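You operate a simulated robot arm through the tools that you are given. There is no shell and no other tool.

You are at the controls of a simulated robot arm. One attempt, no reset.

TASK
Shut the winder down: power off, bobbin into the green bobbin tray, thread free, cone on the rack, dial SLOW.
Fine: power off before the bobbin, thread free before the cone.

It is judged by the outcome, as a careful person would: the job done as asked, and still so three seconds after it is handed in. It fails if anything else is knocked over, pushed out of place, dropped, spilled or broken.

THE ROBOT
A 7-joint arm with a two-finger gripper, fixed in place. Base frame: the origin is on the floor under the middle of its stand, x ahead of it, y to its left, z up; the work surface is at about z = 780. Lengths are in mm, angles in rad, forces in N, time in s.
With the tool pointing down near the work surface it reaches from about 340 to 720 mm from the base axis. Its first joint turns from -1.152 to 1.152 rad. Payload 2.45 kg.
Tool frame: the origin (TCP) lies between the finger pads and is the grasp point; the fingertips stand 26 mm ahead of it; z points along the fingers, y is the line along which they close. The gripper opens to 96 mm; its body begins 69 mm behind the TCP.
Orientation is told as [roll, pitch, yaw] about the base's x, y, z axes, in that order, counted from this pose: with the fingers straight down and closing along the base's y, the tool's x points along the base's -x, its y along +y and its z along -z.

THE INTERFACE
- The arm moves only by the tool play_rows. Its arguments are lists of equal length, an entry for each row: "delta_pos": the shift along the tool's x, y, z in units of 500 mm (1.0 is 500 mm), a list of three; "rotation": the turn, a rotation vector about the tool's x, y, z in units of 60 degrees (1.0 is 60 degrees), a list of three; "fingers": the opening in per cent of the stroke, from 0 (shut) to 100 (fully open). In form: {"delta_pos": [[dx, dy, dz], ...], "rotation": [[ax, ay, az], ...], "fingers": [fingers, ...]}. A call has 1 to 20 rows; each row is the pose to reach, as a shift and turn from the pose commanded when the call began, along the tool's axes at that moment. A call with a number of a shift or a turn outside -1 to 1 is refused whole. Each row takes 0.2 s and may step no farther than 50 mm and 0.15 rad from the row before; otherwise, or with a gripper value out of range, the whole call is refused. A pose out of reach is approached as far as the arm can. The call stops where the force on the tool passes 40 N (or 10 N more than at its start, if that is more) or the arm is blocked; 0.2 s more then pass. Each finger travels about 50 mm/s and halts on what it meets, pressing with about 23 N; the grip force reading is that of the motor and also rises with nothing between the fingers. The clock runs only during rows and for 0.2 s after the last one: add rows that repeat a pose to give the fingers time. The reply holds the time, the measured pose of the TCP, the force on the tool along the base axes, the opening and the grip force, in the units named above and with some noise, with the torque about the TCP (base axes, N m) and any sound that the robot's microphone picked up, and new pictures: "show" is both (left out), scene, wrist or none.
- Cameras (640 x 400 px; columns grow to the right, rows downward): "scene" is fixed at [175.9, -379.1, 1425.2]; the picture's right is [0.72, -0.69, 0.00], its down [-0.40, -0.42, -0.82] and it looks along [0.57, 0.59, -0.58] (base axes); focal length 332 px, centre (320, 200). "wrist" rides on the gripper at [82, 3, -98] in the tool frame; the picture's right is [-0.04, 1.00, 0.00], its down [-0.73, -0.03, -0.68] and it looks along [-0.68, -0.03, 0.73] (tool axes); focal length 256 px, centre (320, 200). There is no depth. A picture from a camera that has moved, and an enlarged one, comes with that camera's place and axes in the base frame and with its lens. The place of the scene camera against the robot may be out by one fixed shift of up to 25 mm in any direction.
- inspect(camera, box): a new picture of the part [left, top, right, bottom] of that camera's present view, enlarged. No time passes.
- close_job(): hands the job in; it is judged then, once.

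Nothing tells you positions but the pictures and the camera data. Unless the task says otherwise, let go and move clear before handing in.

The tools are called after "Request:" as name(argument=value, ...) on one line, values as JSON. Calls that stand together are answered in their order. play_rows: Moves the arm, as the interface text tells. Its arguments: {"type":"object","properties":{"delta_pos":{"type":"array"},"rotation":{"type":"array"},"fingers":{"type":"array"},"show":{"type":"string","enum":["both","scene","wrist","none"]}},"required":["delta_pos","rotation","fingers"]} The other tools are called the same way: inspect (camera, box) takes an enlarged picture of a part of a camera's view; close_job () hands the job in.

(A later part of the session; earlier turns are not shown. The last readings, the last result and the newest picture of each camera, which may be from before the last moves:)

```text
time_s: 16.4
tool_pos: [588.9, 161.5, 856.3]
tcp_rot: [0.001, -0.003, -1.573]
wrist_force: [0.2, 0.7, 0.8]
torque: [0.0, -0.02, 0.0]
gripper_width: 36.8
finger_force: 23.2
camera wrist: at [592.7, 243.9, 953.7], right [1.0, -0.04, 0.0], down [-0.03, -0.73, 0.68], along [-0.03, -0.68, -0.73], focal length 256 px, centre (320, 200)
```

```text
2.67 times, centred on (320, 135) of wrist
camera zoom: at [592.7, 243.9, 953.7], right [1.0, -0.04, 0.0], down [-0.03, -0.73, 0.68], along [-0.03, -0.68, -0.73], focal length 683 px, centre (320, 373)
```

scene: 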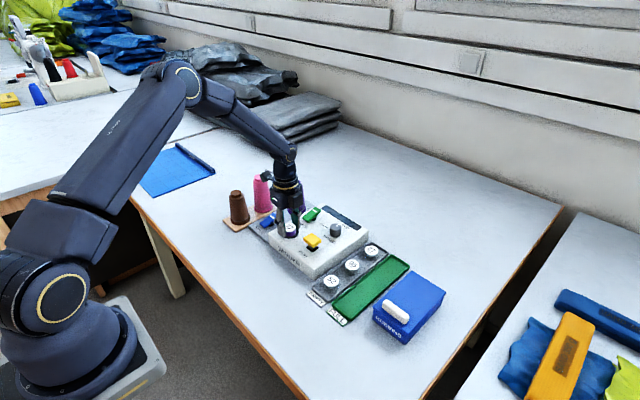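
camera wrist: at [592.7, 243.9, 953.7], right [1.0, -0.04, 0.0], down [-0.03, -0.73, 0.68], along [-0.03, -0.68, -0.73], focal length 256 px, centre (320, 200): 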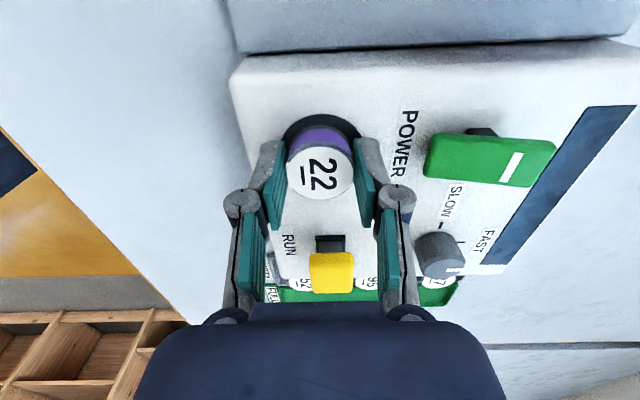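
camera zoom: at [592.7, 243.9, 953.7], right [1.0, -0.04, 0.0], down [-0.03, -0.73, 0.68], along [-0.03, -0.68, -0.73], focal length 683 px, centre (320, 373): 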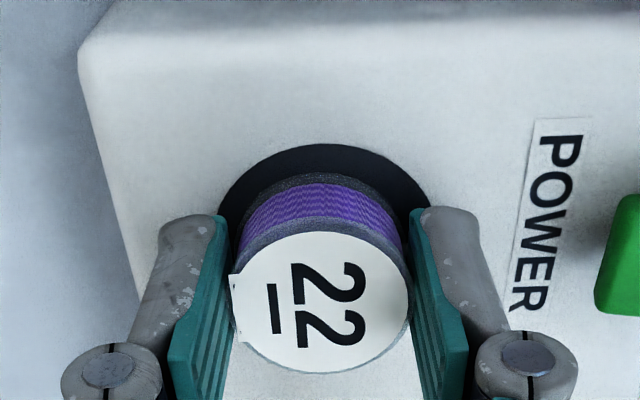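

The bobbin is gripped at 36.8 mm. I'll lift it straight up off the spindle.

Request:
play_rows(delta_pos=[[0, 0, -0.015], [0, 0, -0.04], [0, 0, -0.08], [0, 0, -0.13], [0, 0, -0.17], [0, 0, -0.17]], rotation=[[0, 0, 0], [0, 0, 0], [0, 0, 0], [0, 0, 0], [0, 0, 0], [0, 0, 0]], fingers=[20, 20, 20, 20, 20, 20])

Request:
inspect(camera="wrist", box=[220, 60, 420, 210])

Request:
inspect(camera="scene", box=[255, 165, 375, 245])

Request:
inspect(camera="scene", box=[305, 235, 455, 345])

```text
time_s: 17.8
tool_pos: [589.0, 162.0, 941.6]
tcp_rot: [0.003, -0.002, -1.57]
wrist_force: [0.4, 0.5, -0.7]
torque: [-0.01, -0.01, -0.02]
gripper_width: 36.8
finger_force: 22.3
camera wrist: at [592.4, 244.1, 1039.0], right [1.0, -0.04, 0.0], down [-0.03, -0.73, 0.68], along [-0.03, -0.68, -0.73], focal length 256 px, centre (320, 200)
```

scene: 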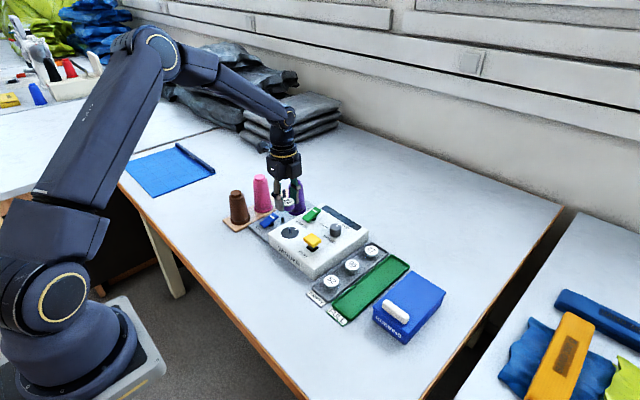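
wrist: 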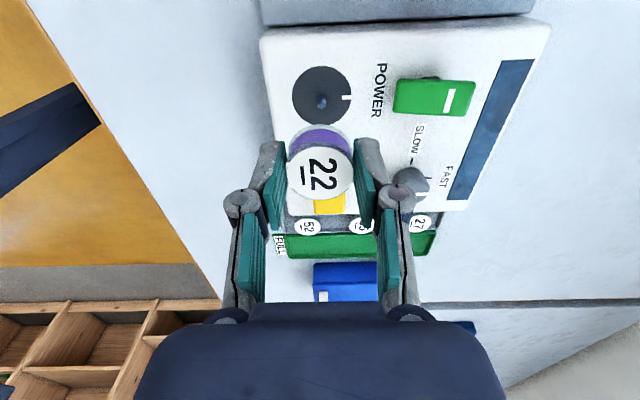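

```text
2.67 times, centred on (320, 135) of wrist
camera zoom: at [592.4, 244.1, 1039.0], right [1.0, -0.04, 0.0], down [-0.03, -0.73, 0.68], along [-0.03, -0.68, -0.73], focal length 683 px, centre (320, 373)
```

zoom: 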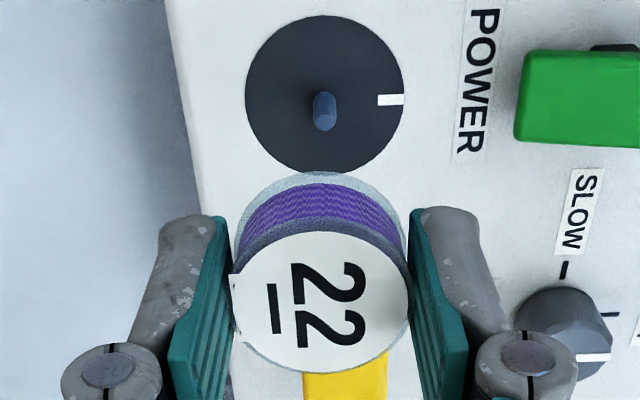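

```text
5.00 times, centred on (315, 205) of scene
camera zoom: at [175.9, -379.1, 1425.2], right [0.72, -0.69, 0.0], down [-0.4, -0.42, -0.82], along [0.57, 0.59, -0.58], focal length 1658 px, centre (345, 175)
```

zoom: 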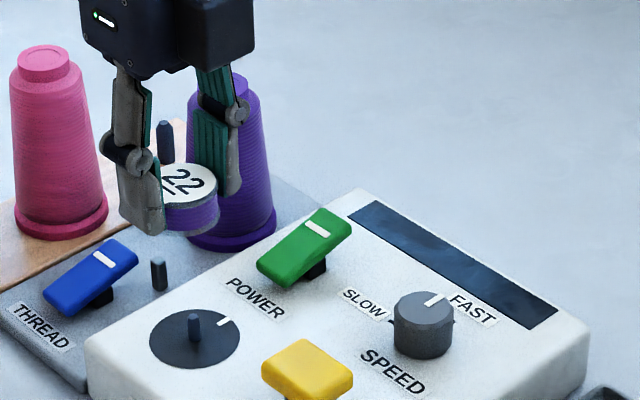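

```text
3.64 times, centred on (380, 290) of scene
camera zoom: at [175.9, -379.1, 1425.2], right [0.72, -0.69, 0.0], down [-0.4, -0.42, -0.82], along [0.57, 0.59, -0.58], focal length 1206 px, centre (102, -127)
```

zoom: 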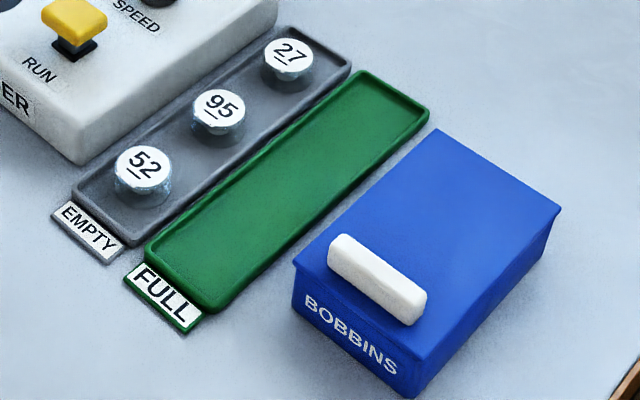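

The bobbin is off the spindle and held level. Next I'll carry it over the machine to above the green FULL tray at about (600, -91).

Request:
play_rows(delta_pos=[[-0.08, 0.004, 0], [-0.16, 0.008, 0], [-0.24, 0.012, 0], [-0.32, 0.016, 0], [-0.4, 0.02, 0], [-0.47, 0.022, 0], [-0.506, 0.022, 0.04], [-0.506, 0.022, 0.1], [-0.506, 0.022, 0.14], [-0.506, 0.022, 0.14]], rotation=[[0, 0, 0], [0, 0, 0], [0, 0, 0], [0, 0, 0], [0, 0, 0], [0, 0, 0], [0, 0, 0], [0, 0, 0], [0, 0, 0], [0, 0, 0]], fingers=[20, 20, 20, 20, 20, 20, 20, 20, 20, 20])

Request:
inspect(camera="wrist", box=[180, 40, 460, 240])

Request:
inspect(camera="scene", box=[305, 235, 455, 345])

```text
time_s: 20.0
tool_pos: [601.7, -92.0, 872.6]
tcp_rot: [0.0, -0.002, -1.572]
wrist_force: [-0.5, -0.5, -0.8]
torque: [0.03, 0.03, -0.01]
gripper_width: 36.8
finger_force: 23.4
camera wrist: at [603.8, -9.2, 969.2], right [1.0, -0.04, 0.0], down [-0.03, -0.73, 0.68], along [-0.03, -0.68, -0.73], focal length 256 px, centre (320, 200)
```

scene: 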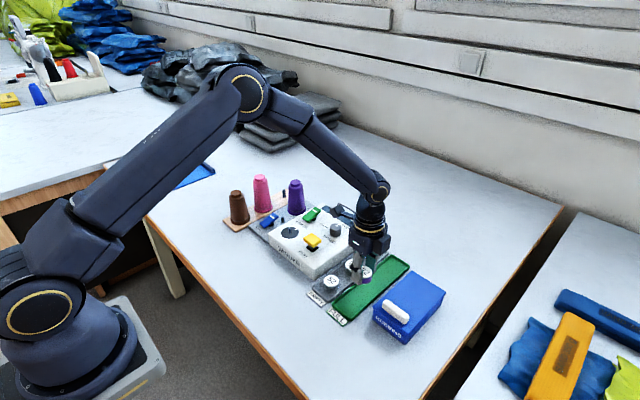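
wrist: 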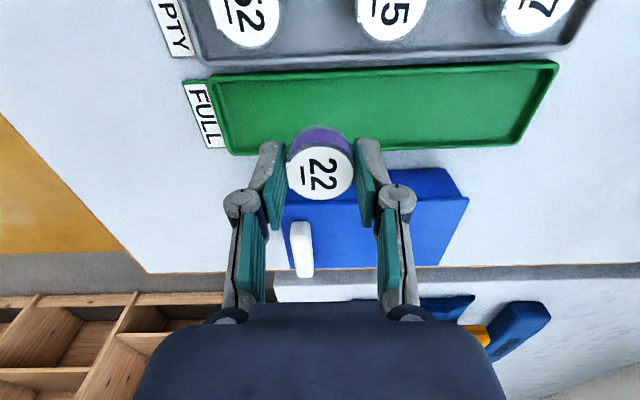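

```text
2.00 times, centred on (320, 140) of wrist
camera zoom: at [603.8, -9.2, 969.2], right [1.0, -0.04, 0.0], down [-0.03, -0.73, 0.68], along [-0.03, -0.68, -0.73], focal length 512 px, centre (320, 320)
```

zoom: 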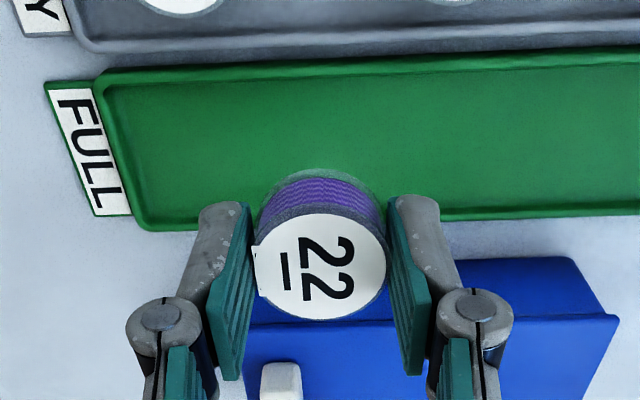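

```text
3.64 times, centred on (380, 290) of scene
camera zoom: at [175.9, -379.1, 1425.2], right [0.72, -0.69, 0.0], down [-0.4, -0.42, -0.82], along [0.57, 0.59, -0.58], focal length 1206 px, centre (102, -127)
```

zoom: 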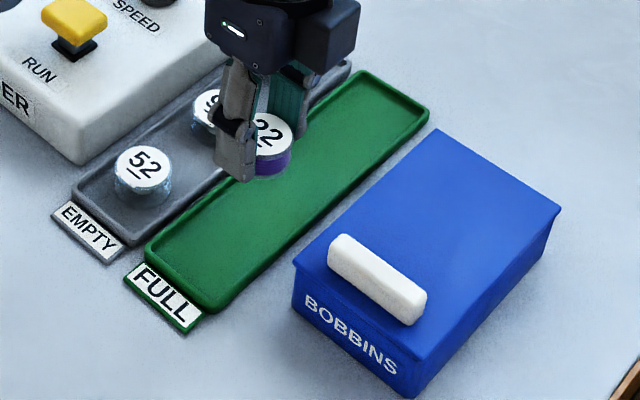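

The bobbin is centred over the tray (rims at y≈-61 and -121). I'll lower it to just above the floor.

Request:
play_rows(delta_pos=[[0.002, 0, 0.04], [0.002, 0, 0.075], [0.002, 0, 0.095], [0.002, 0, 0.105], [0.002, 0, 0.108], [0.002, 0, 0.108]], rotation=[[0, 0, 0], [0, 0, 0], [0, 0, 0], [0, 0, 0], [0, 0, 0], [0, 0, 0]], fingers=[20, 20, 20, 20, 20, 20])

Request:
inspect(camera="wrist", box=[220, 60, 420, 210])

Request:
inspect(camera="scene", box=[325, 235, 415, 295])

```text
time_s: 21.4
tool_pos: [600.6, -89.9, 818.9]
tcp_rot: [0.002, -0.002, -1.571]
wrist_force: [-0.1, -0.3, 0.8]
torque: [0.02, -0.01, 0.0]
gripper_width: 36.7
finger_force: 22.9
camera wrist: at [603.6, -8.4, 915.6], right [1.0, -0.04, 0.0], down [-0.03, -0.73, 0.68], along [-0.03, -0.68, -0.73], focal length 256 px, centre (320, 200)
```

scene: 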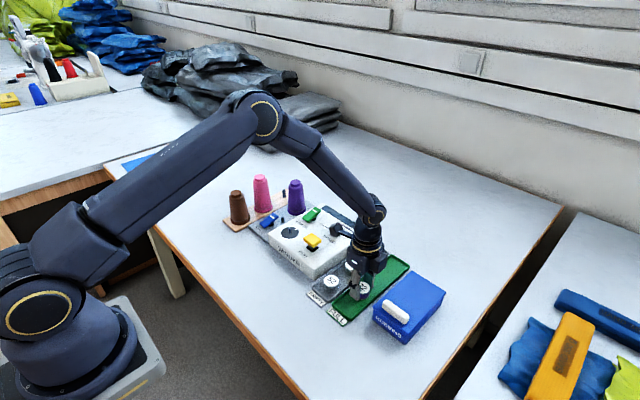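
wrist: 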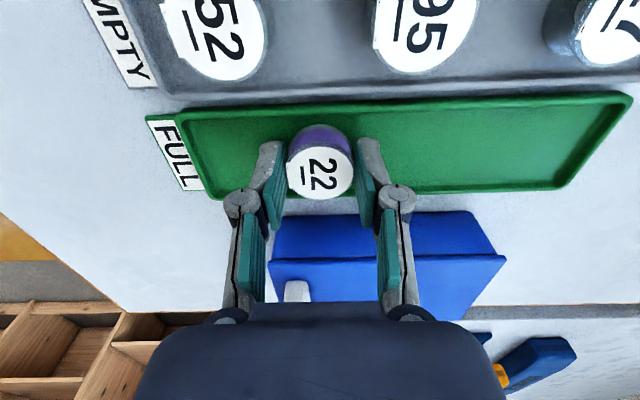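

```text
2.67 times, centred on (320, 135) of wrist
camera zoom: at [603.6, -8.4, 915.6], right [1.0, -0.04, 0.0], down [-0.03, -0.73, 0.68], along [-0.03, -0.68, -0.73], focal length 683 px, centre (320, 373)
```

zoom: 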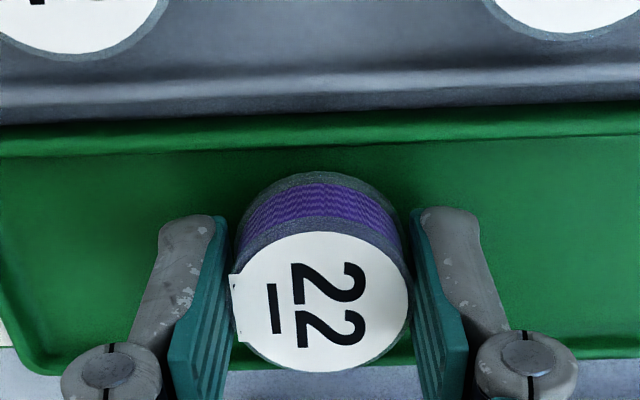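

```text
6.67 times, centred on (370, 265) of scene
camera zoom: at [176.0, -379.1, 1425.2], right [0.72, -0.69, 0.0], down [-0.4, -0.42, -0.82], along [0.57, 0.59, -0.58], focal length 2210 px, centre (-13, -233)
```

zoom: 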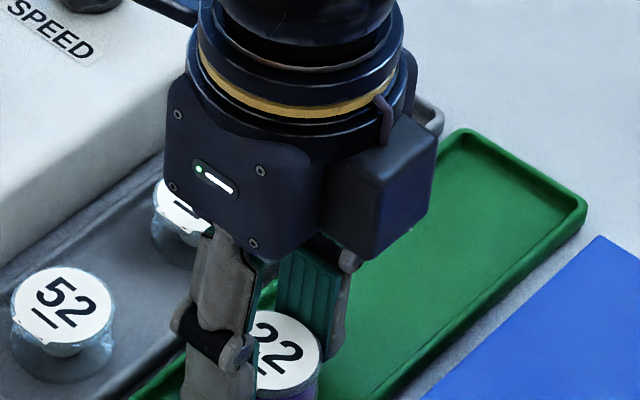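

Close to the floor now. I'll creep down in 1 mm steps and watch for contact force.

Request:
play_rows(delta_pos=[[0, 0, 0.002], [0, 0, 0.004], [0, 0, 0.005]], rotation=[[0, 0, 0], [0, 0, 0], [0, 0, 0]], fingers=[20, 20, 20], show="wrist")

```text
time_s: 22.2
tool_pos: [600.7, -91.8, 816.5]
tcp_rot: [0.002, -0.001, -1.57]
wrist_force: [-0.5, 0.1, -0.2]
torque: [-0.04, 0.05, 0.02]
gripper_width: 36.5
finger_force: 22.8
camera wrist: at [603.7, -8.5, 913.0], right [1.0, -0.04, 0.0], down [-0.03, -0.73, 0.68], along [-0.03, -0.68, -0.73], focal length 256 px, centre (320, 200)
```

wrist: 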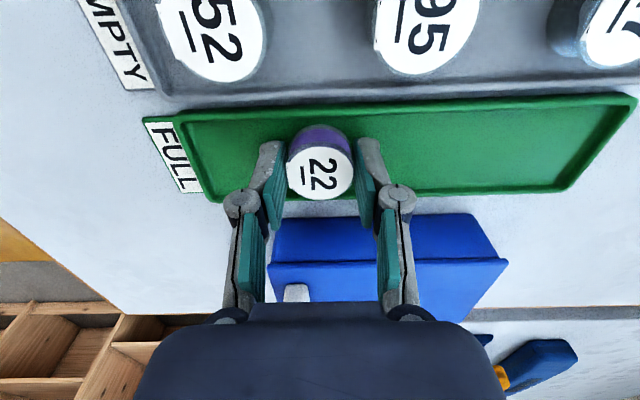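

No contact yet; a little further.

Request:
play_rows(delta_pos=[[0, 0, 0.002], [0, 0, 0.004], [0, 0, 0.004]], rotation=[[0, 0, 0], [0, 0, 0], [0, 0, 0]], fingers=[20, 20, 20], show="none")

```text
time_s: 23.0
tool_pos: [601.0, -92.2, 814.5]
tcp_rot: [0.002, -0.003, -1.572]
wrist_force: [-5.9, 1.5, 21.3]
torque: [-0.03, 0.23, -0.03]
gripper_width: 36.7
finger_force: 23.0
```

Contact at z≈815 confirms the bobbin is on the tray floor. I'll ease the pressure by 1 mm and open.

Request:
play_rows(delta_pos=[[0, 0, -0.002], [0, 0, -0.002], [0, 0, -0.002], [0, 0, -0.002], [0, 0, -0.002]], rotation=[[0, 0, 0], [0, 0, 0], [0, 0, 0], [0, 0, 0], [0, 0, 0]], fingers=[20, 38, 42, 50, 58])

Request:
inspect(camera="wrist", box=[220, 60, 420, 210])

```text
time_s: 24.2
tool_pos: [601.6, -90.8, 814.9]
tcp_rot: [0.002, -0.001, -1.569]
wrist_force: [0.1, 0.4, 0.6]
torque: [0.0, 0.02, -0.02]
gripper_width: 55.8
finger_force: 0.1
camera wrist: at [603.9, -8.6, 912.0], right [1.0, -0.04, 0.0], down [-0.03, -0.73, 0.68], along [-0.03, -0.68, -0.73], focal length 256 px, centre (320, 200)
```

scene: 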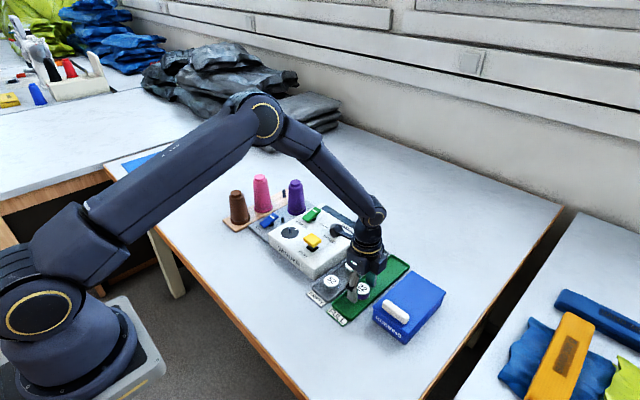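
wrist: 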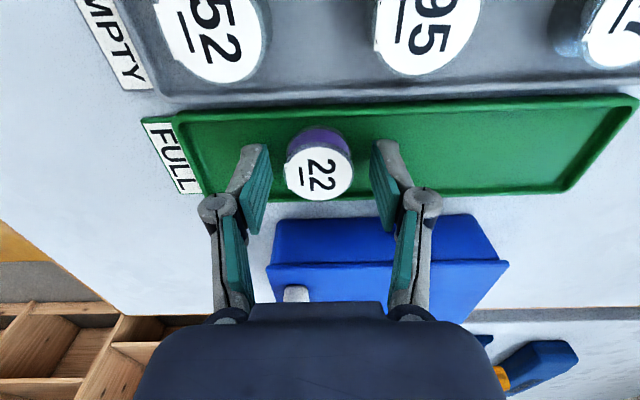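

```text
2.67 times, centred on (320, 135) of wrist
camera zoom: at [603.9, -8.6, 912.0], right [1.0, -0.04, 0.0], down [-0.03, -0.73, 0.68], along [-0.03, -0.68, -0.73], focal length 683 px, centre (320, 373)
```

zoom: 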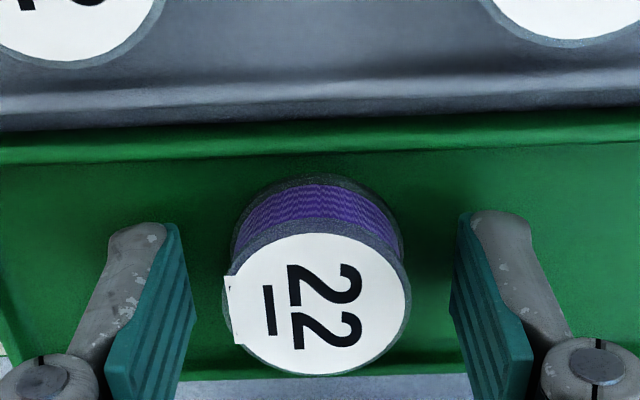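

The bobbin is released, sitting upright in the green tray. I'll retreat upward and move above the speed dial at about (678, 72).

Request:
play_rows(delta_pos=[[0, 0, -0.03], [0, 0, -0.1], [0, 0, -0.18], [0, 0, -0.24], [0.06, 0.03, -0.24], [0.13, 0.06, -0.24], [0.2, 0.095, -0.24], [0.27, 0.125, -0.24], [0.3256, 0.1528, -0.24], [0.3256, 0.1528, -0.24]], rotation=[[0, 0, 0], [0, 0, 0], [0, 0, 0], [0, 0, 0], [0, 0, 0], [0, 0, 0], [0, 0, 0], [0, 0, 0], [0, 0, 0], [0, 0, 0]], fingers=[58, 58, 58, 58, 58, 58, 58, 58, 58, 58])

Request:
inspect(camera="wrist", box=[220, 60, 420, 210])

Request:
inspect(camera="scene", box=[255, 195, 455, 325])

```text
time_s: 26.4
tool_pos: [677.0, 73.4, 935.1]
tcp_rot: [0.001, -0.004, -1.573]
wrist_force: [0.1, 0.3, 0.5]
torque: [0.01, 0.03, 0.0]
gripper_width: 55.6
finger_force: 0.0
camera wrist: at [679.1, 155.2, 1032.2], right [1.0, -0.04, 0.0], down [-0.03, -0.73, 0.68], along [-0.03, -0.68, -0.73], focal length 256 px, centre (320, 200)
```

scene: 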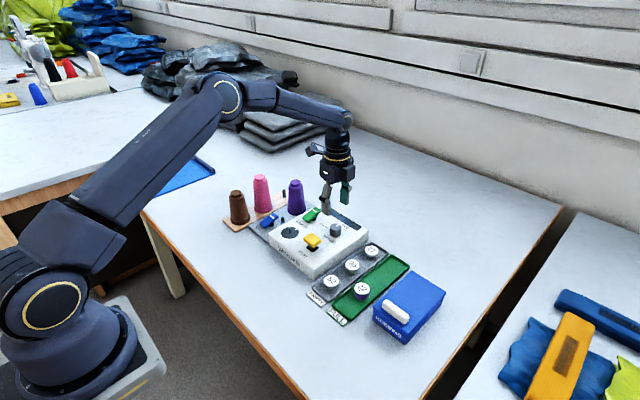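
wrist: 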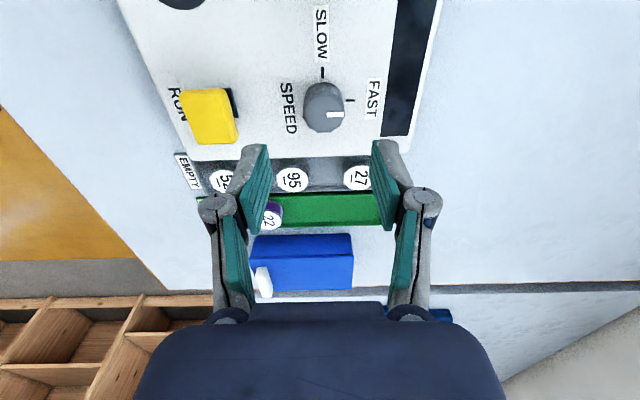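

```text
2.67 times, centred on (320, 135) of wrist
camera zoom: at [679.1, 155.2, 1032.2], right [1.0, -0.04, 0.0], down [-0.03, -0.73, 0.68], along [-0.03, -0.68, -0.73], focal length 683 px, centre (320, 373)
```

zoom: 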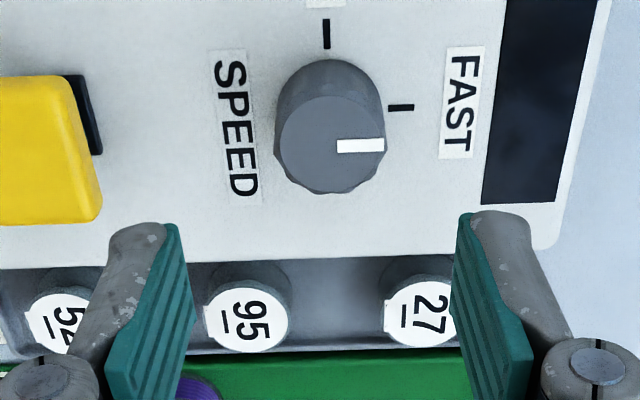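

```text
3.08 times, centred on (355, 260) of scene
camera zoom: at [176.0, -379.1, 1425.2], right [0.72, -0.69, 0.0], down [-0.4, -0.42, -0.82], along [0.57, 0.59, -0.58], focal length 1020 px, centre (212, 15)
```

zoom: 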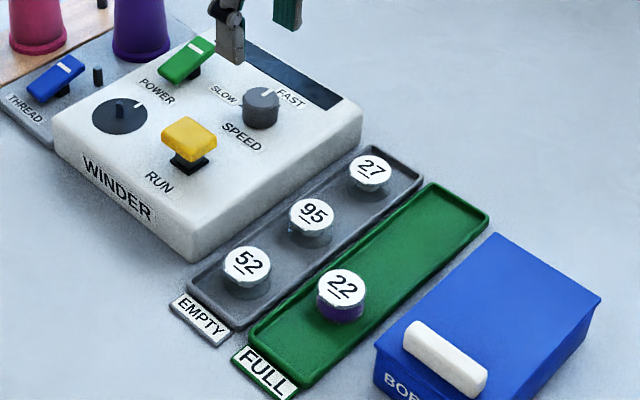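

The bobbin sits well in the FULL tray. The knob is at about (678.4, 71.7), diameter 31 mm, top z≈847, pointer toward FAST (+x), and SLOW is at +y, so it needs a 90° counter-clockwise turn. I'll descend around it.

Request:
play_rows(delta_pos=[[-0.0032, 0.0045, 0.04], [-0.0032, 0.0045, 0.09], [-0.0032, 0.0045, 0.13], [-0.0032, 0.0045, 0.15], [-0.0032, 0.0045, 0.157], [-0.0032, 0.0045, 0.157]], rotation=[[0, 0, 0], [0, 0, 0], [0, 0, 0], [0, 0, 0], [0, 0, 0], [0, 0, 0]], fingers=[58, 58, 58, 58, 58, 58])

Request:
inspect(camera="wrist", box=[220, 60, 420, 210])

Request:
inspect(camera="scene", box=[285, 195, 375, 255])

```text
time_s: 27.8
tool_pos: [679.0, 69.8, 856.6]
tcp_rot: [0.003, 0.0, -1.572]
wrist_force: [-0.2, 0.4, -0.6]
torque: [-0.01, 0.02, 0.0]
gripper_width: 55.6
finger_force: 0.0
camera wrist: at [682.1, 152.6, 953.1], right [1.0, -0.04, 0.0], down [-0.03, -0.73, 0.68], along [-0.03, -0.68, -0.73], focal length 256 px, centre (320, 200)
```

scene: 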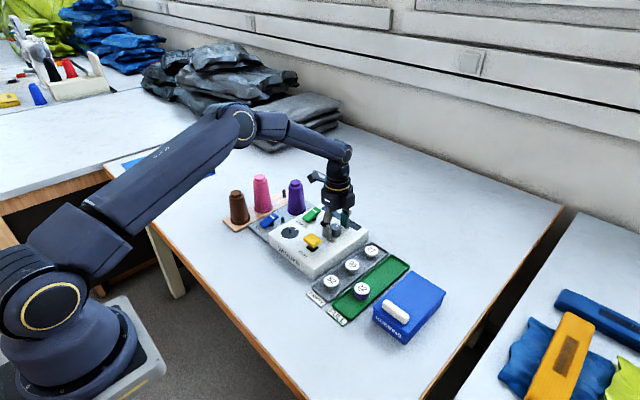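
wrist: 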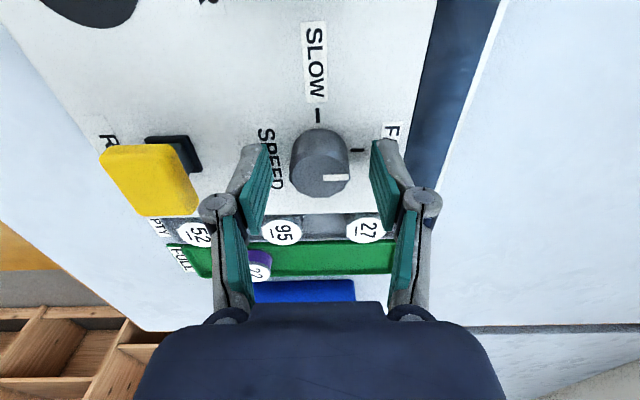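

```text
2.67 times, centred on (320, 135) of wrist
camera zoom: at [682.1, 152.6, 953.1], right [1.0, -0.04, 0.0], down [-0.03, -0.73, 0.68], along [-0.03, -0.68, -0.73], focal length 683 px, centre (320, 373)
```

zoom: 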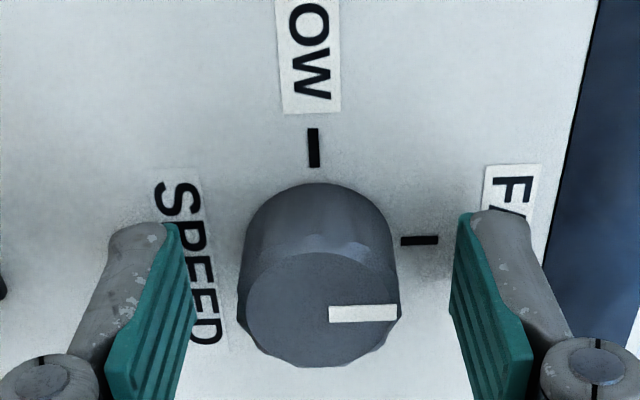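

```text
6.67 times, centred on (330, 225) of scene
camera zoom: at [175.9, -379.1, 1425.2], right [0.72, -0.69, 0.0], down [-0.4, -0.42, -0.82], along [0.57, 0.59, -0.58], focal length 2210 px, centre (253, 33)
```

zoom: 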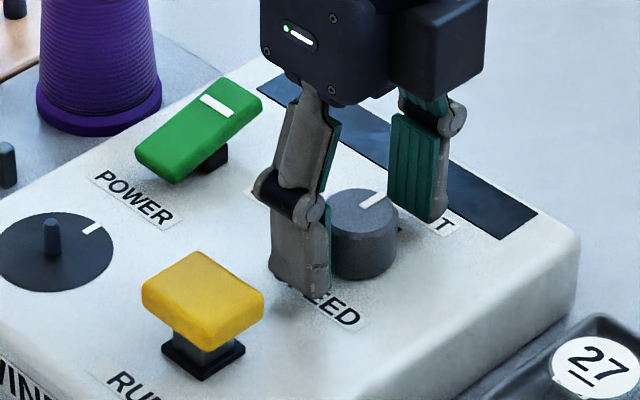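

The knob is centred between the pads. I'll close on it.

Request:
play_rows(delta_pos=[[0.0008, 0, 0], [0.0008, 0, 0], [0.0008, 0, 0], [0.0008, 0, 0], [0.0008, 0, 0], [0.0008, 0, 0]], rotation=[[0, 0, 0], [0, 0, 0], [0, 0, 0], [0, 0, 0], [0, 0, 0], [0, 0, 0]], fingers=[50, 40, 30, 20, 10, 10], show="wrist")

Request:
inspect(camera="wrist", box=[220, 60, 420, 210])

```text
time_s: 29.2
tool_pos: [678.7, 71.2, 856.7]
tcp_rot: [-0.001, -0.001, -1.57]
wrist_force: [-3.7, 0.6, 1.9]
torque: [-0.04, 0.09, 0.02]
gripper_width: 31.8
finger_force: 44.8
camera wrist: at [681.9, 153.4, 953.2], right [1.0, -0.04, 0.0], down [-0.03, -0.73, 0.68], along [-0.03, -0.68, -0.73], focal length 256 px, centre (320, 200)
```

wrist: 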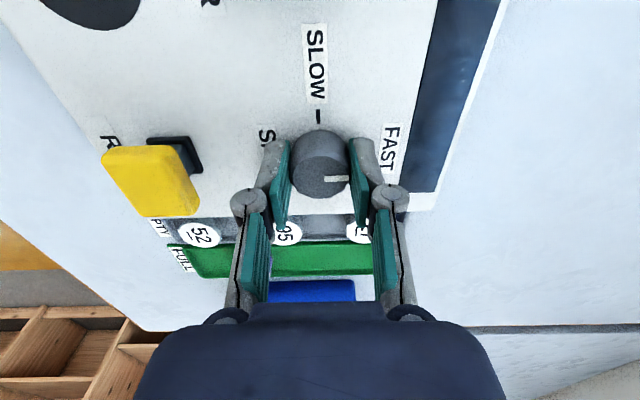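

```text
2.67 times, centred on (320, 135) of wrist
camera zoom: at [681.9, 153.4, 953.2], right [1.0, -0.04, 0.0], down [-0.03, -0.73, 0.68], along [-0.03, -0.68, -0.73], focal length 683 px, centre (320, 373)
```

zoom: 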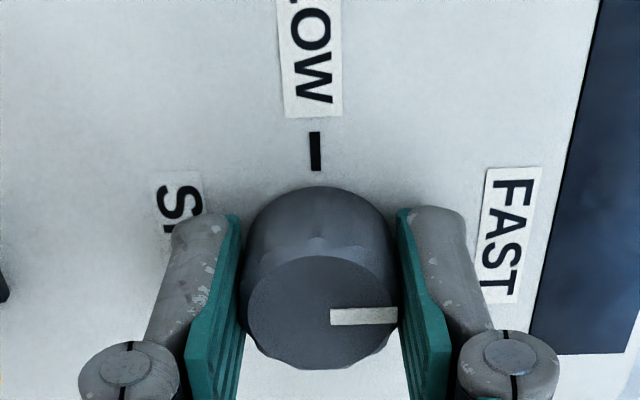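

The knob is gripped at 31.8 mm. I'll rotate counter-clockwise by 60° first, watching that the pointer follows.

Request:
play_rows(delta_pos=[[0, 0, 0], [0, 0, 0], [0, 0, 0], [0, 0, 0], [0, 0, 0], [0, 0, 0], [0, 0, 0], [0, 0, 0], [0, 0, 0], [0, 0, 0], [0, 0, 0]], rotation=[[0, 0, -0.1], [0, 0, -0.2], [0, 0, -0.3], [0, 0, -0.4], [0, 0, -0.5], [0, 0, -0.6], [0, 0, -0.7], [0, 0, -0.8], [0, 0, -0.9], [0, 0, -1.0], [0, 0, -1.0]], fingers=[10, 10, 10, 10, 10, 10, 10, 10, 10, 10, 10])

Request:
inspect(camera="wrist", box=[220, 60, 420, 210])

Request:
inspect(camera="scene", box=[285, 195, 375, 255])

```text
time_s: 31.6
tool_pos: [678.8, 71.0, 855.3]
tcp_rot: [-0.001, -0.001, -0.521]
wrist_force: [-10.8, -0.9, 10.7]
torque: [0.04, 0.39, 0.01]
gripper_width: 31.8
finger_force: 44.8
camera wrist: at [609.6, 115.4, 953.2], right [0.53, 0.85, 0.0], down [0.62, -0.39, 0.68], along [0.58, -0.36, -0.73], focal length 256 px, centre (320, 200)
```

scene: 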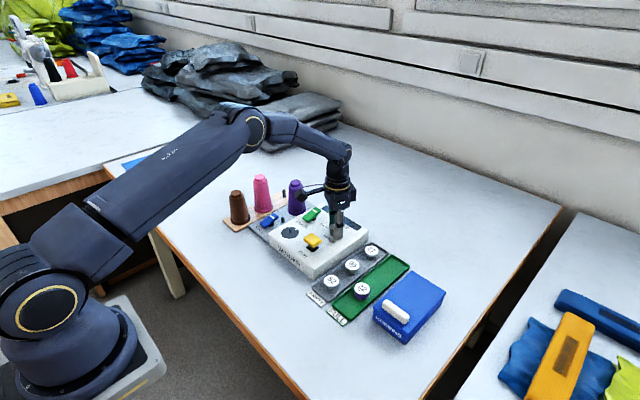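
wrist: 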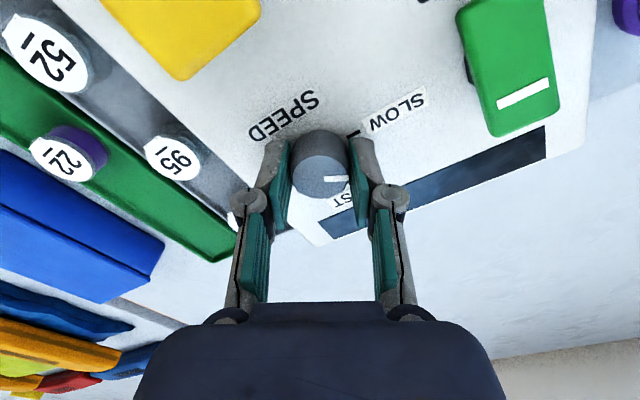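

```text
2.67 times, centred on (320, 135) of wrist
camera zoom: at [609.6, 115.4, 953.2], right [0.53, 0.85, 0.0], down [0.62, -0.39, 0.68], along [0.58, -0.36, -0.73], focal length 683 px, centre (320, 373)
```

zoom: 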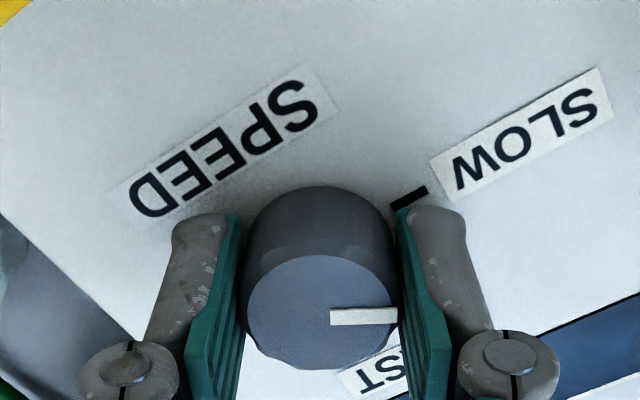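

```text
6.67 times, centred on (330, 225) of scene
camera zoom: at [175.5, -379.1, 1425.2], right [0.72, -0.69, 0.0], down [-0.4, -0.42, -0.82], along [0.57, 0.59, -0.58], focal length 2210 px, centre (253, 33)
```

zoom: 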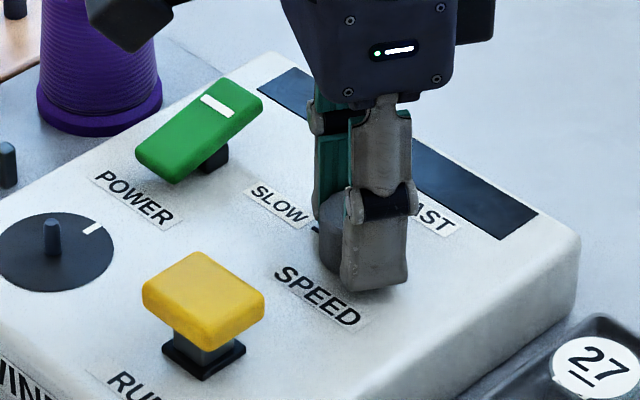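

The pointer follows the gripper without slipping. I'll turn the remaining 30°.

Request:
play_rows(delta_pos=[[0, 0, 0], [0, 0, 0], [0, 0, 0], [0, 0, 0], [0, 0, 0], [0, 0, 0], [0, 0, 0]], rotation=[[0, 0, -0.1], [0, 0, -0.2], [0, 0, -0.3], [0, 0, -0.4], [0, 0, -0.46], [0, 0, -0.5], [0, 0, -0.5]], fingers=[10, 10, 10, 10, 10, 10, 10])

Request:
inspect(camera="wrist", box=[220, 60, 420, 210])

Request:
inspect(camera="scene", box=[285, 195, 375, 255])

```text
time_s: 33.2
tool_pos: [679.4, 71.1, 855.5]
tcp_rot: [-0.002, -0.001, 0.001]
wrist_force: [-8.8, 1.8, 7.3]
torque: [0.17, -0.18, 0.0]
gripper_width: 31.5
finger_force: 45.3
camera wrist: at [597.1, 75.1, 953.3], right [0.04, 1.0, 0.0], down [0.73, -0.03, 0.68], along [0.68, -0.03, -0.73], focal length 256 px, centre (320, 200)
```

scene: 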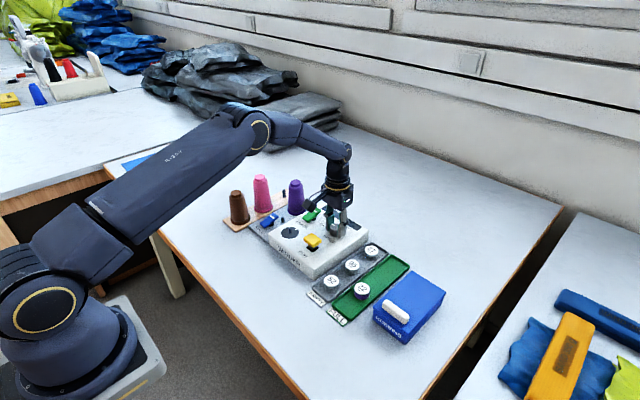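
wrist: 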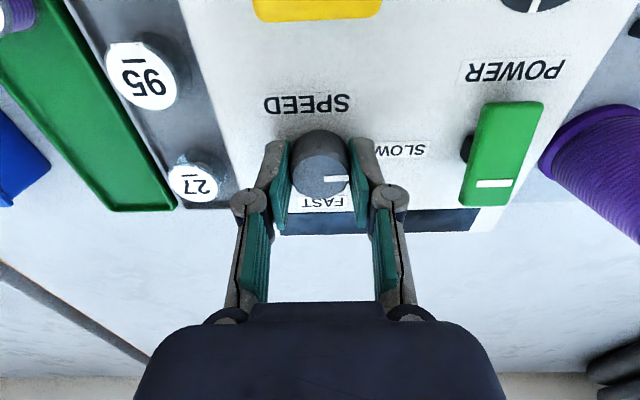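

```text
2.67 times, centred on (320, 135) of wrist
camera zoom: at [597.1, 75.1, 953.3], right [0.04, 1.0, 0.0], down [0.73, -0.03, 0.68], along [0.68, -0.03, -0.73], focal length 683 px, centre (320, 373)
```

zoom: 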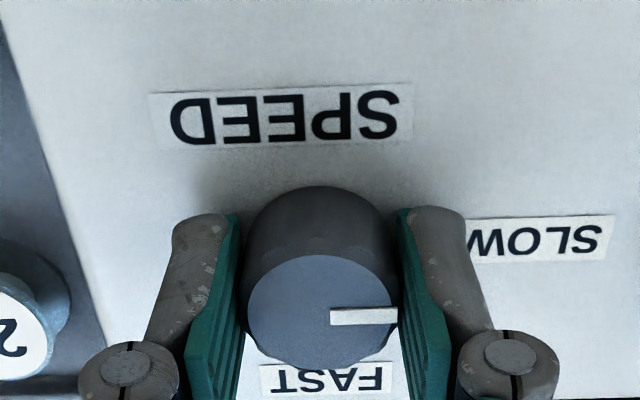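

```text
6.67 times, centred on (330, 225) of scene
camera zoom: at [175.6, -379.1, 1425.2], right [0.72, -0.69, 0.0], down [-0.4, -0.42, -0.82], along [0.57, 0.59, -0.58], focal length 2210 px, centre (253, 33)
```

zoom: 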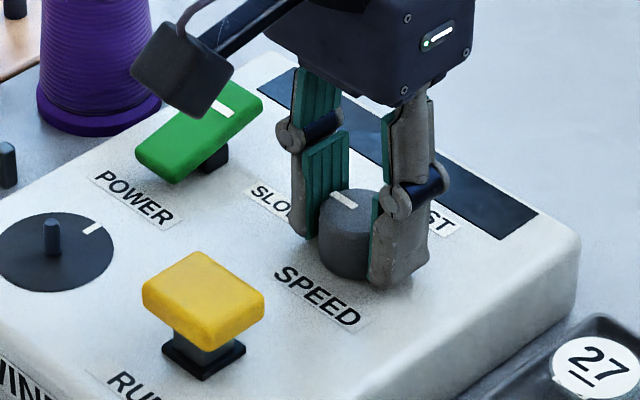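

The pointer now points at SLOW (+y). I'll open and lift clear to check.

Request:
play_rows(delta_pos=[[0, 0, 0], [0, 0, 0], [0, 0, 0], [0, 0, -0.02], [0, 0, -0.08], [0, 0, -0.16], [0, 0, -0.2], [0, 0, -0.2]], rotation=[[0, 0, 0], [0, 0, 0], [0, 0, 0], [0, 0, 0], [0, 0, 0], [0, 0, 0], [0, 0, 0], [0, 0, 0]], fingers=[36, 45, 56, 56, 56, 56, 56, 56])

Request:
inspect(camera="wrist", box=[220, 60, 420, 210])

Request:
inspect(camera="scene", box=[255, 165, 375, 245])

```text
time_s: 35.0
tool_pos: [679.3, 69.8, 956.1]
tcp_rot: [-0.004, -0.001, 0.001]
wrist_force: [-0.1, 0.3, 0.2]
torque: [0.01, 0.03, 0.03]
gripper_width: 54.1
finger_force: 0.0
camera wrist: at [597.4, 75.0, 1053.1], right [0.04, 1.0, 0.0], down [0.73, -0.03, 0.68], along [0.68, -0.03, -0.73], focal length 256 px, centre (320, 200)
```

scene: 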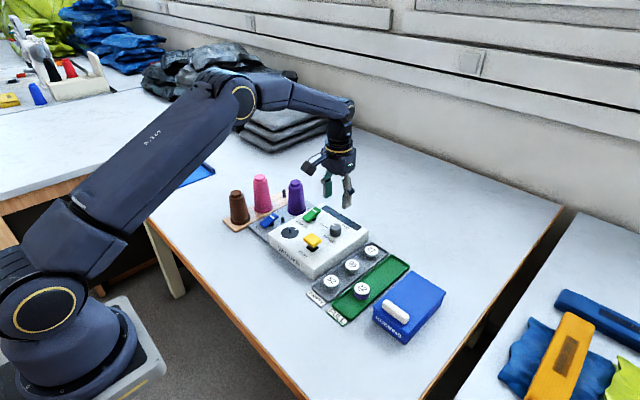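
wrist: 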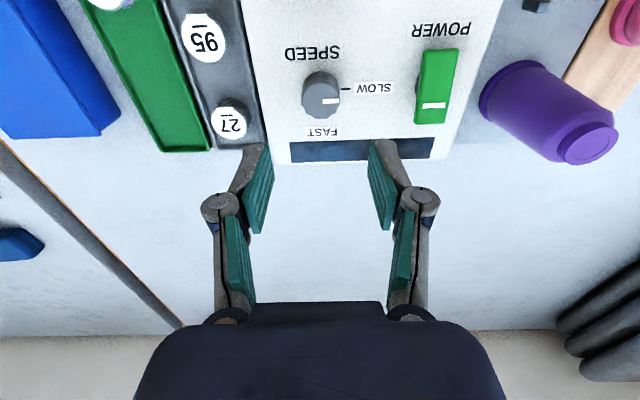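

```text
2.67 times, centred on (320, 135) of wrist
camera zoom: at [597.4, 75.0, 1053.1], right [0.04, 1.0, 0.0], down [0.73, -0.03, 0.68], along [0.68, -0.03, -0.73], focal length 683 px, centre (320, 373)
```

zoom: 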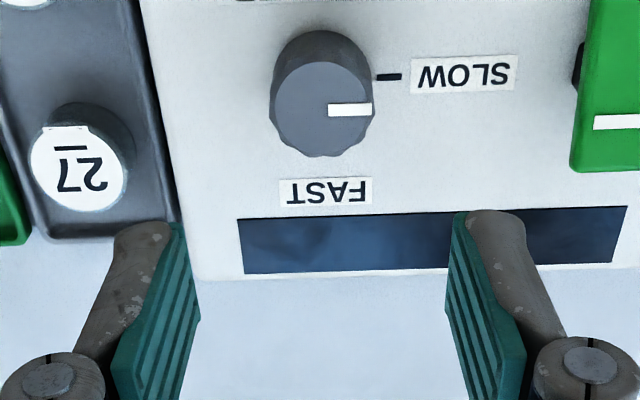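

```text
5.00 times, centred on (315, 205) of scene
camera zoom: at [175.9, -379.1, 1425.2], right [0.72, -0.69, 0.0], down [-0.4, -0.42, -0.82], along [0.57, 0.59, -0.58], focal length 1658 px, centre (345, 175)
```

zoom: 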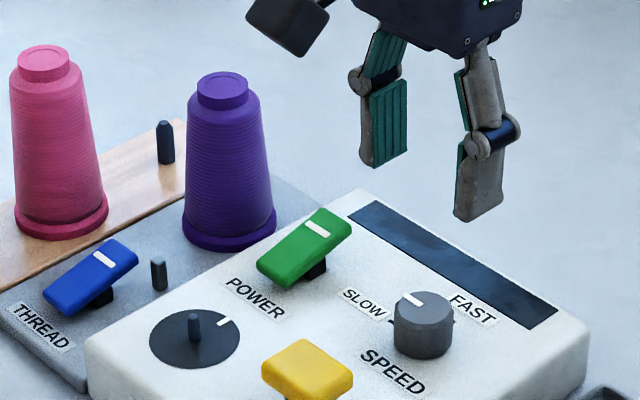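

The dial is on SLOW. Now the cone: it stands at about (701, 262) with its top at z≈893, and the free rack peg is near (714, 343), beyond straight-down reach, so I'll approach with the tool tilted outward. First I'll raise, yaw, and open in free space.

Request:
play_rows(delta_pos=[[0.016, 0.05, -0.03], [0.032, 0.1, -0.06], [0.048, 0.15, -0.09], [0.064, 0.2, -0.1], [0.078, 0.26, -0.1], [0.078, 0.26, -0.1]], rotation=[[0, 0, -0.11], [0, 0, -0.22], [0, 0, -0.33], [0, 0, -0.44], [0, 0, -0.55], [0, 0, -0.55]], fingers=[70, 85, 96, 96, 96, 96])

```text
time_s: 36.4
tool_pos: [640.3, 202.1, 1005.8]
tcp_rot: [-0.001, 0.0, 0.577]
wrist_force: [-0.3, -0.1, -0.2]
torque: [0.01, -0.05, 0.01]
gripper_width: 92.2
finger_force: 0.0
camera wrist: at [570.0, 161.8, 1102.2], right [-0.51, 0.86, 0.0], down [0.63, 0.38, 0.68], along [0.58, 0.35, -0.73], focal length 256 px, centre (320, 200)
```

scene: 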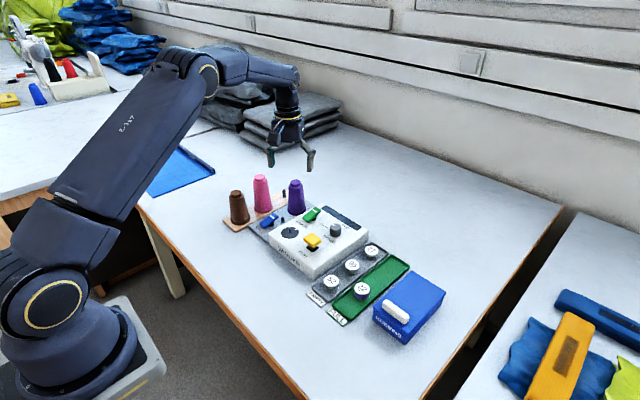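
wrist: 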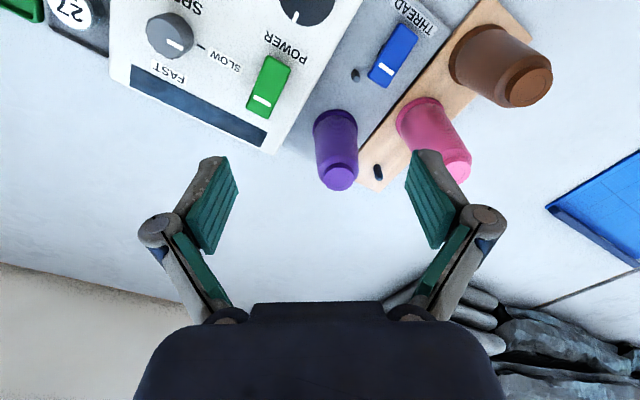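

I'll zoom in to triangulate the cone and free peg from this new viewpoint.

Request:
inspect(camera="wrist", box=[290, 70, 490, 210])

Request:
inspect(camera="wrist", box=[300, 90, 420, 200])

Request:
inspect(camera="scene", box=[225, 160, 325, 230])

```text
2.86 times, centred on (390, 140) of wrist
camera zoom: at [570.0, 161.8, 1102.2], right [-0.51, 0.86, 0.0], down [0.63, 0.38, 0.68], along [0.58, 0.35, -0.73], focal length 731 px, centre (120, 371)
```

zoom: 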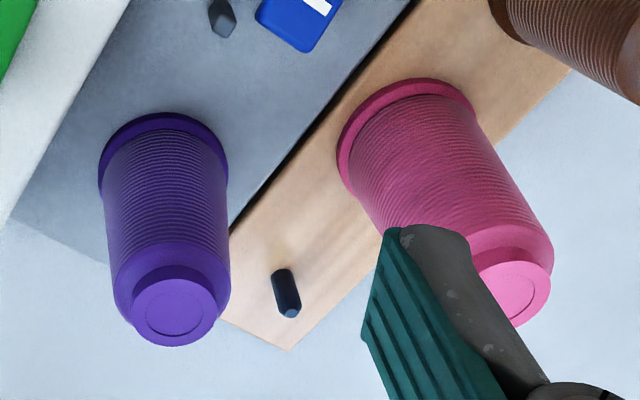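

```text
3.64 times, centred on (360, 145) of wrist
camera zoom: at [570.0, 161.8, 1102.2], right [-0.51, 0.86, 0.0], down [0.63, 0.38, 0.68], along [0.58, 0.35, -0.73], focal length 931 px, centre (174, 400)
```

zoom: 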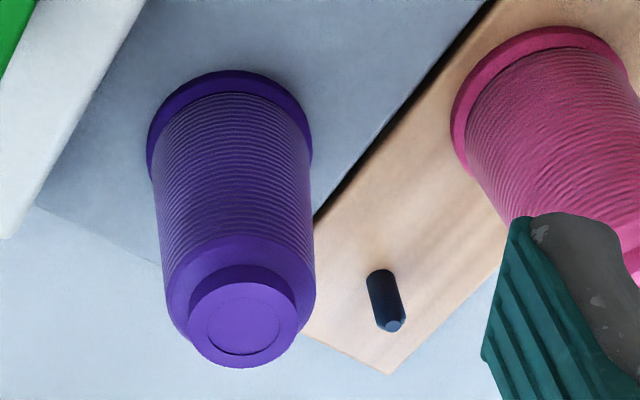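

```text
5.71 times, centred on (275, 195) of scene
camera zoom: at [176.0, -379.1, 1425.2], right [0.72, -0.69, 0.0], down [-0.4, -0.42, -0.82], along [0.57, 0.59, -0.58], focal length 1895 px, centre (577, 229)
```

zoom: 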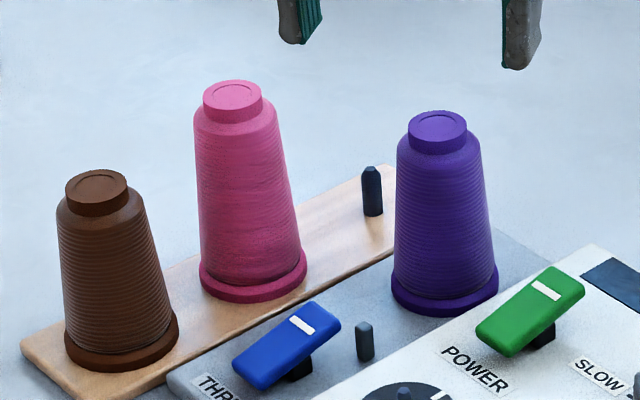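

The cone is at about (702, 263) and the free peg at about (713, 342), top z≈828. I'll tilt the tool 30° outward here in free air.

Request:
play_rows(delta_pos=[[0, 0, 0], [0, 0, 0], [0, 0, 0], [0, 0, 0], [0, 0, 0]], rotation=[[0, -0.125, 0], [0, -0.25, 0], [0, -0.375, 0], [0, -0.5, 0], [0, -0.5, 0]], fingers=[96, 96, 96, 96, 96])

```text
time_s: 37.6
tool_pos: [641.9, 201.7, 1004.7]
tcp_rot: [-0.004, -0.526, 0.577]
wrist_force: [-0.1, 1.0, -0.5]
torque: [0.0, -0.02, -0.01]
gripper_width: 92.3
finger_force: 0.0
camera wrist: at [537.8, 140.0, 1048.6], right [-0.51, 0.86, 0.02], down [0.26, 0.14, 0.96], along [0.82, 0.5, -0.3], focal length 256 px, centre (320, 200)
```

scene: 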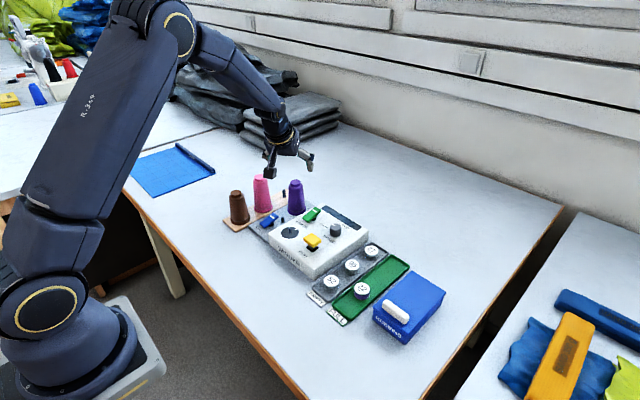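
wrist: 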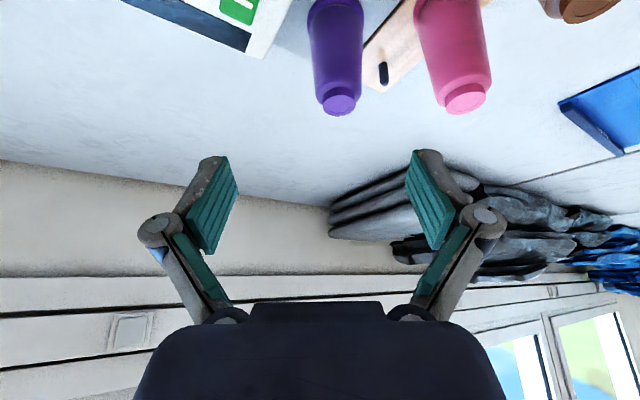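

The tilt is good. I'll test reach by hovering above the free peg at (713, 342, 930) before grasping anything.

Request:
play_rows(delta_pos=[[-0.032, 0.0314, 0.0532], [-0.064, 0.0629, 0.1064], [-0.0961, 0.0943, 0.1596], [-0.1282, 0.1258, 0.2128], [-0.1602, 0.1572, 0.266], [-0.1602, 0.1572, 0.266]], rotation=[[0, 0, 0], [0, 0, 0], [0, 0, 0], [0, 0, 0], [0, 0, 0], [0, 0, 0]], fingers=[96, 96, 96, 96, 96, 96])

Request:
inspect(camera="wrist", box=[220, 0, 500, 180])

```text
time_s: 39.0
tool_pos: [711.1, 341.7, 930.1]
tcp_rot: [-0.003, -0.521, 0.578]
wrist_force: [-0.8, 1.3, 0.1]
torque: [-0.01, 0.0, 0.0]
gripper_width: 92.1
finger_force: 0.1
camera wrist: at [608.6, 279.5, 973.5], right [-0.51, 0.86, 0.02], down [0.26, 0.14, 0.95], along [0.82, 0.5, -0.3], focal length 256 px, centre (320, 200)
```

scene: 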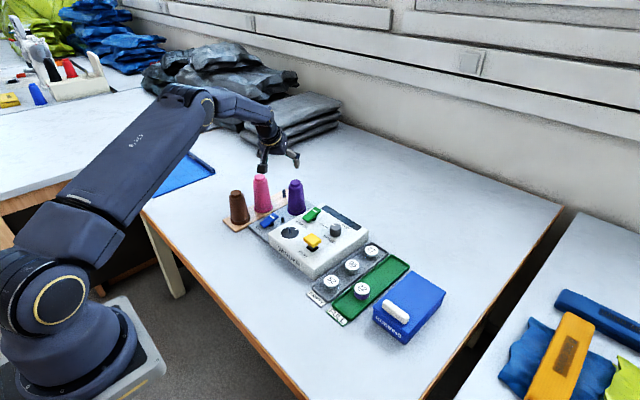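
wrist: 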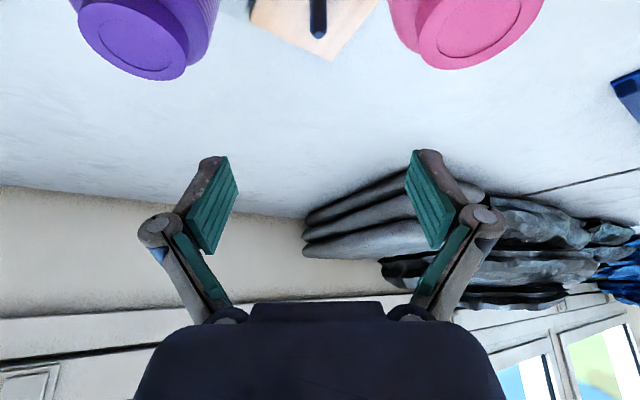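

```text
2.22 times, centred on (360, 90) of wrist
camera zoom: at [608.6, 279.5, 973.5], right [-0.51, 0.86, 0.02], down [0.26, 0.14, 0.95], along [0.82, 0.5, -0.3], focal length 569 px, centre (231, 444)
```

zoom: 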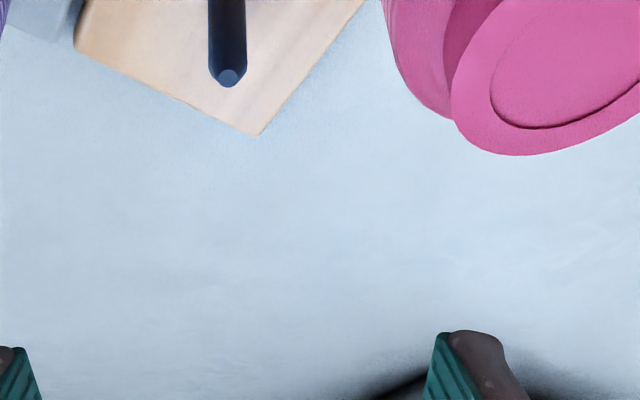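

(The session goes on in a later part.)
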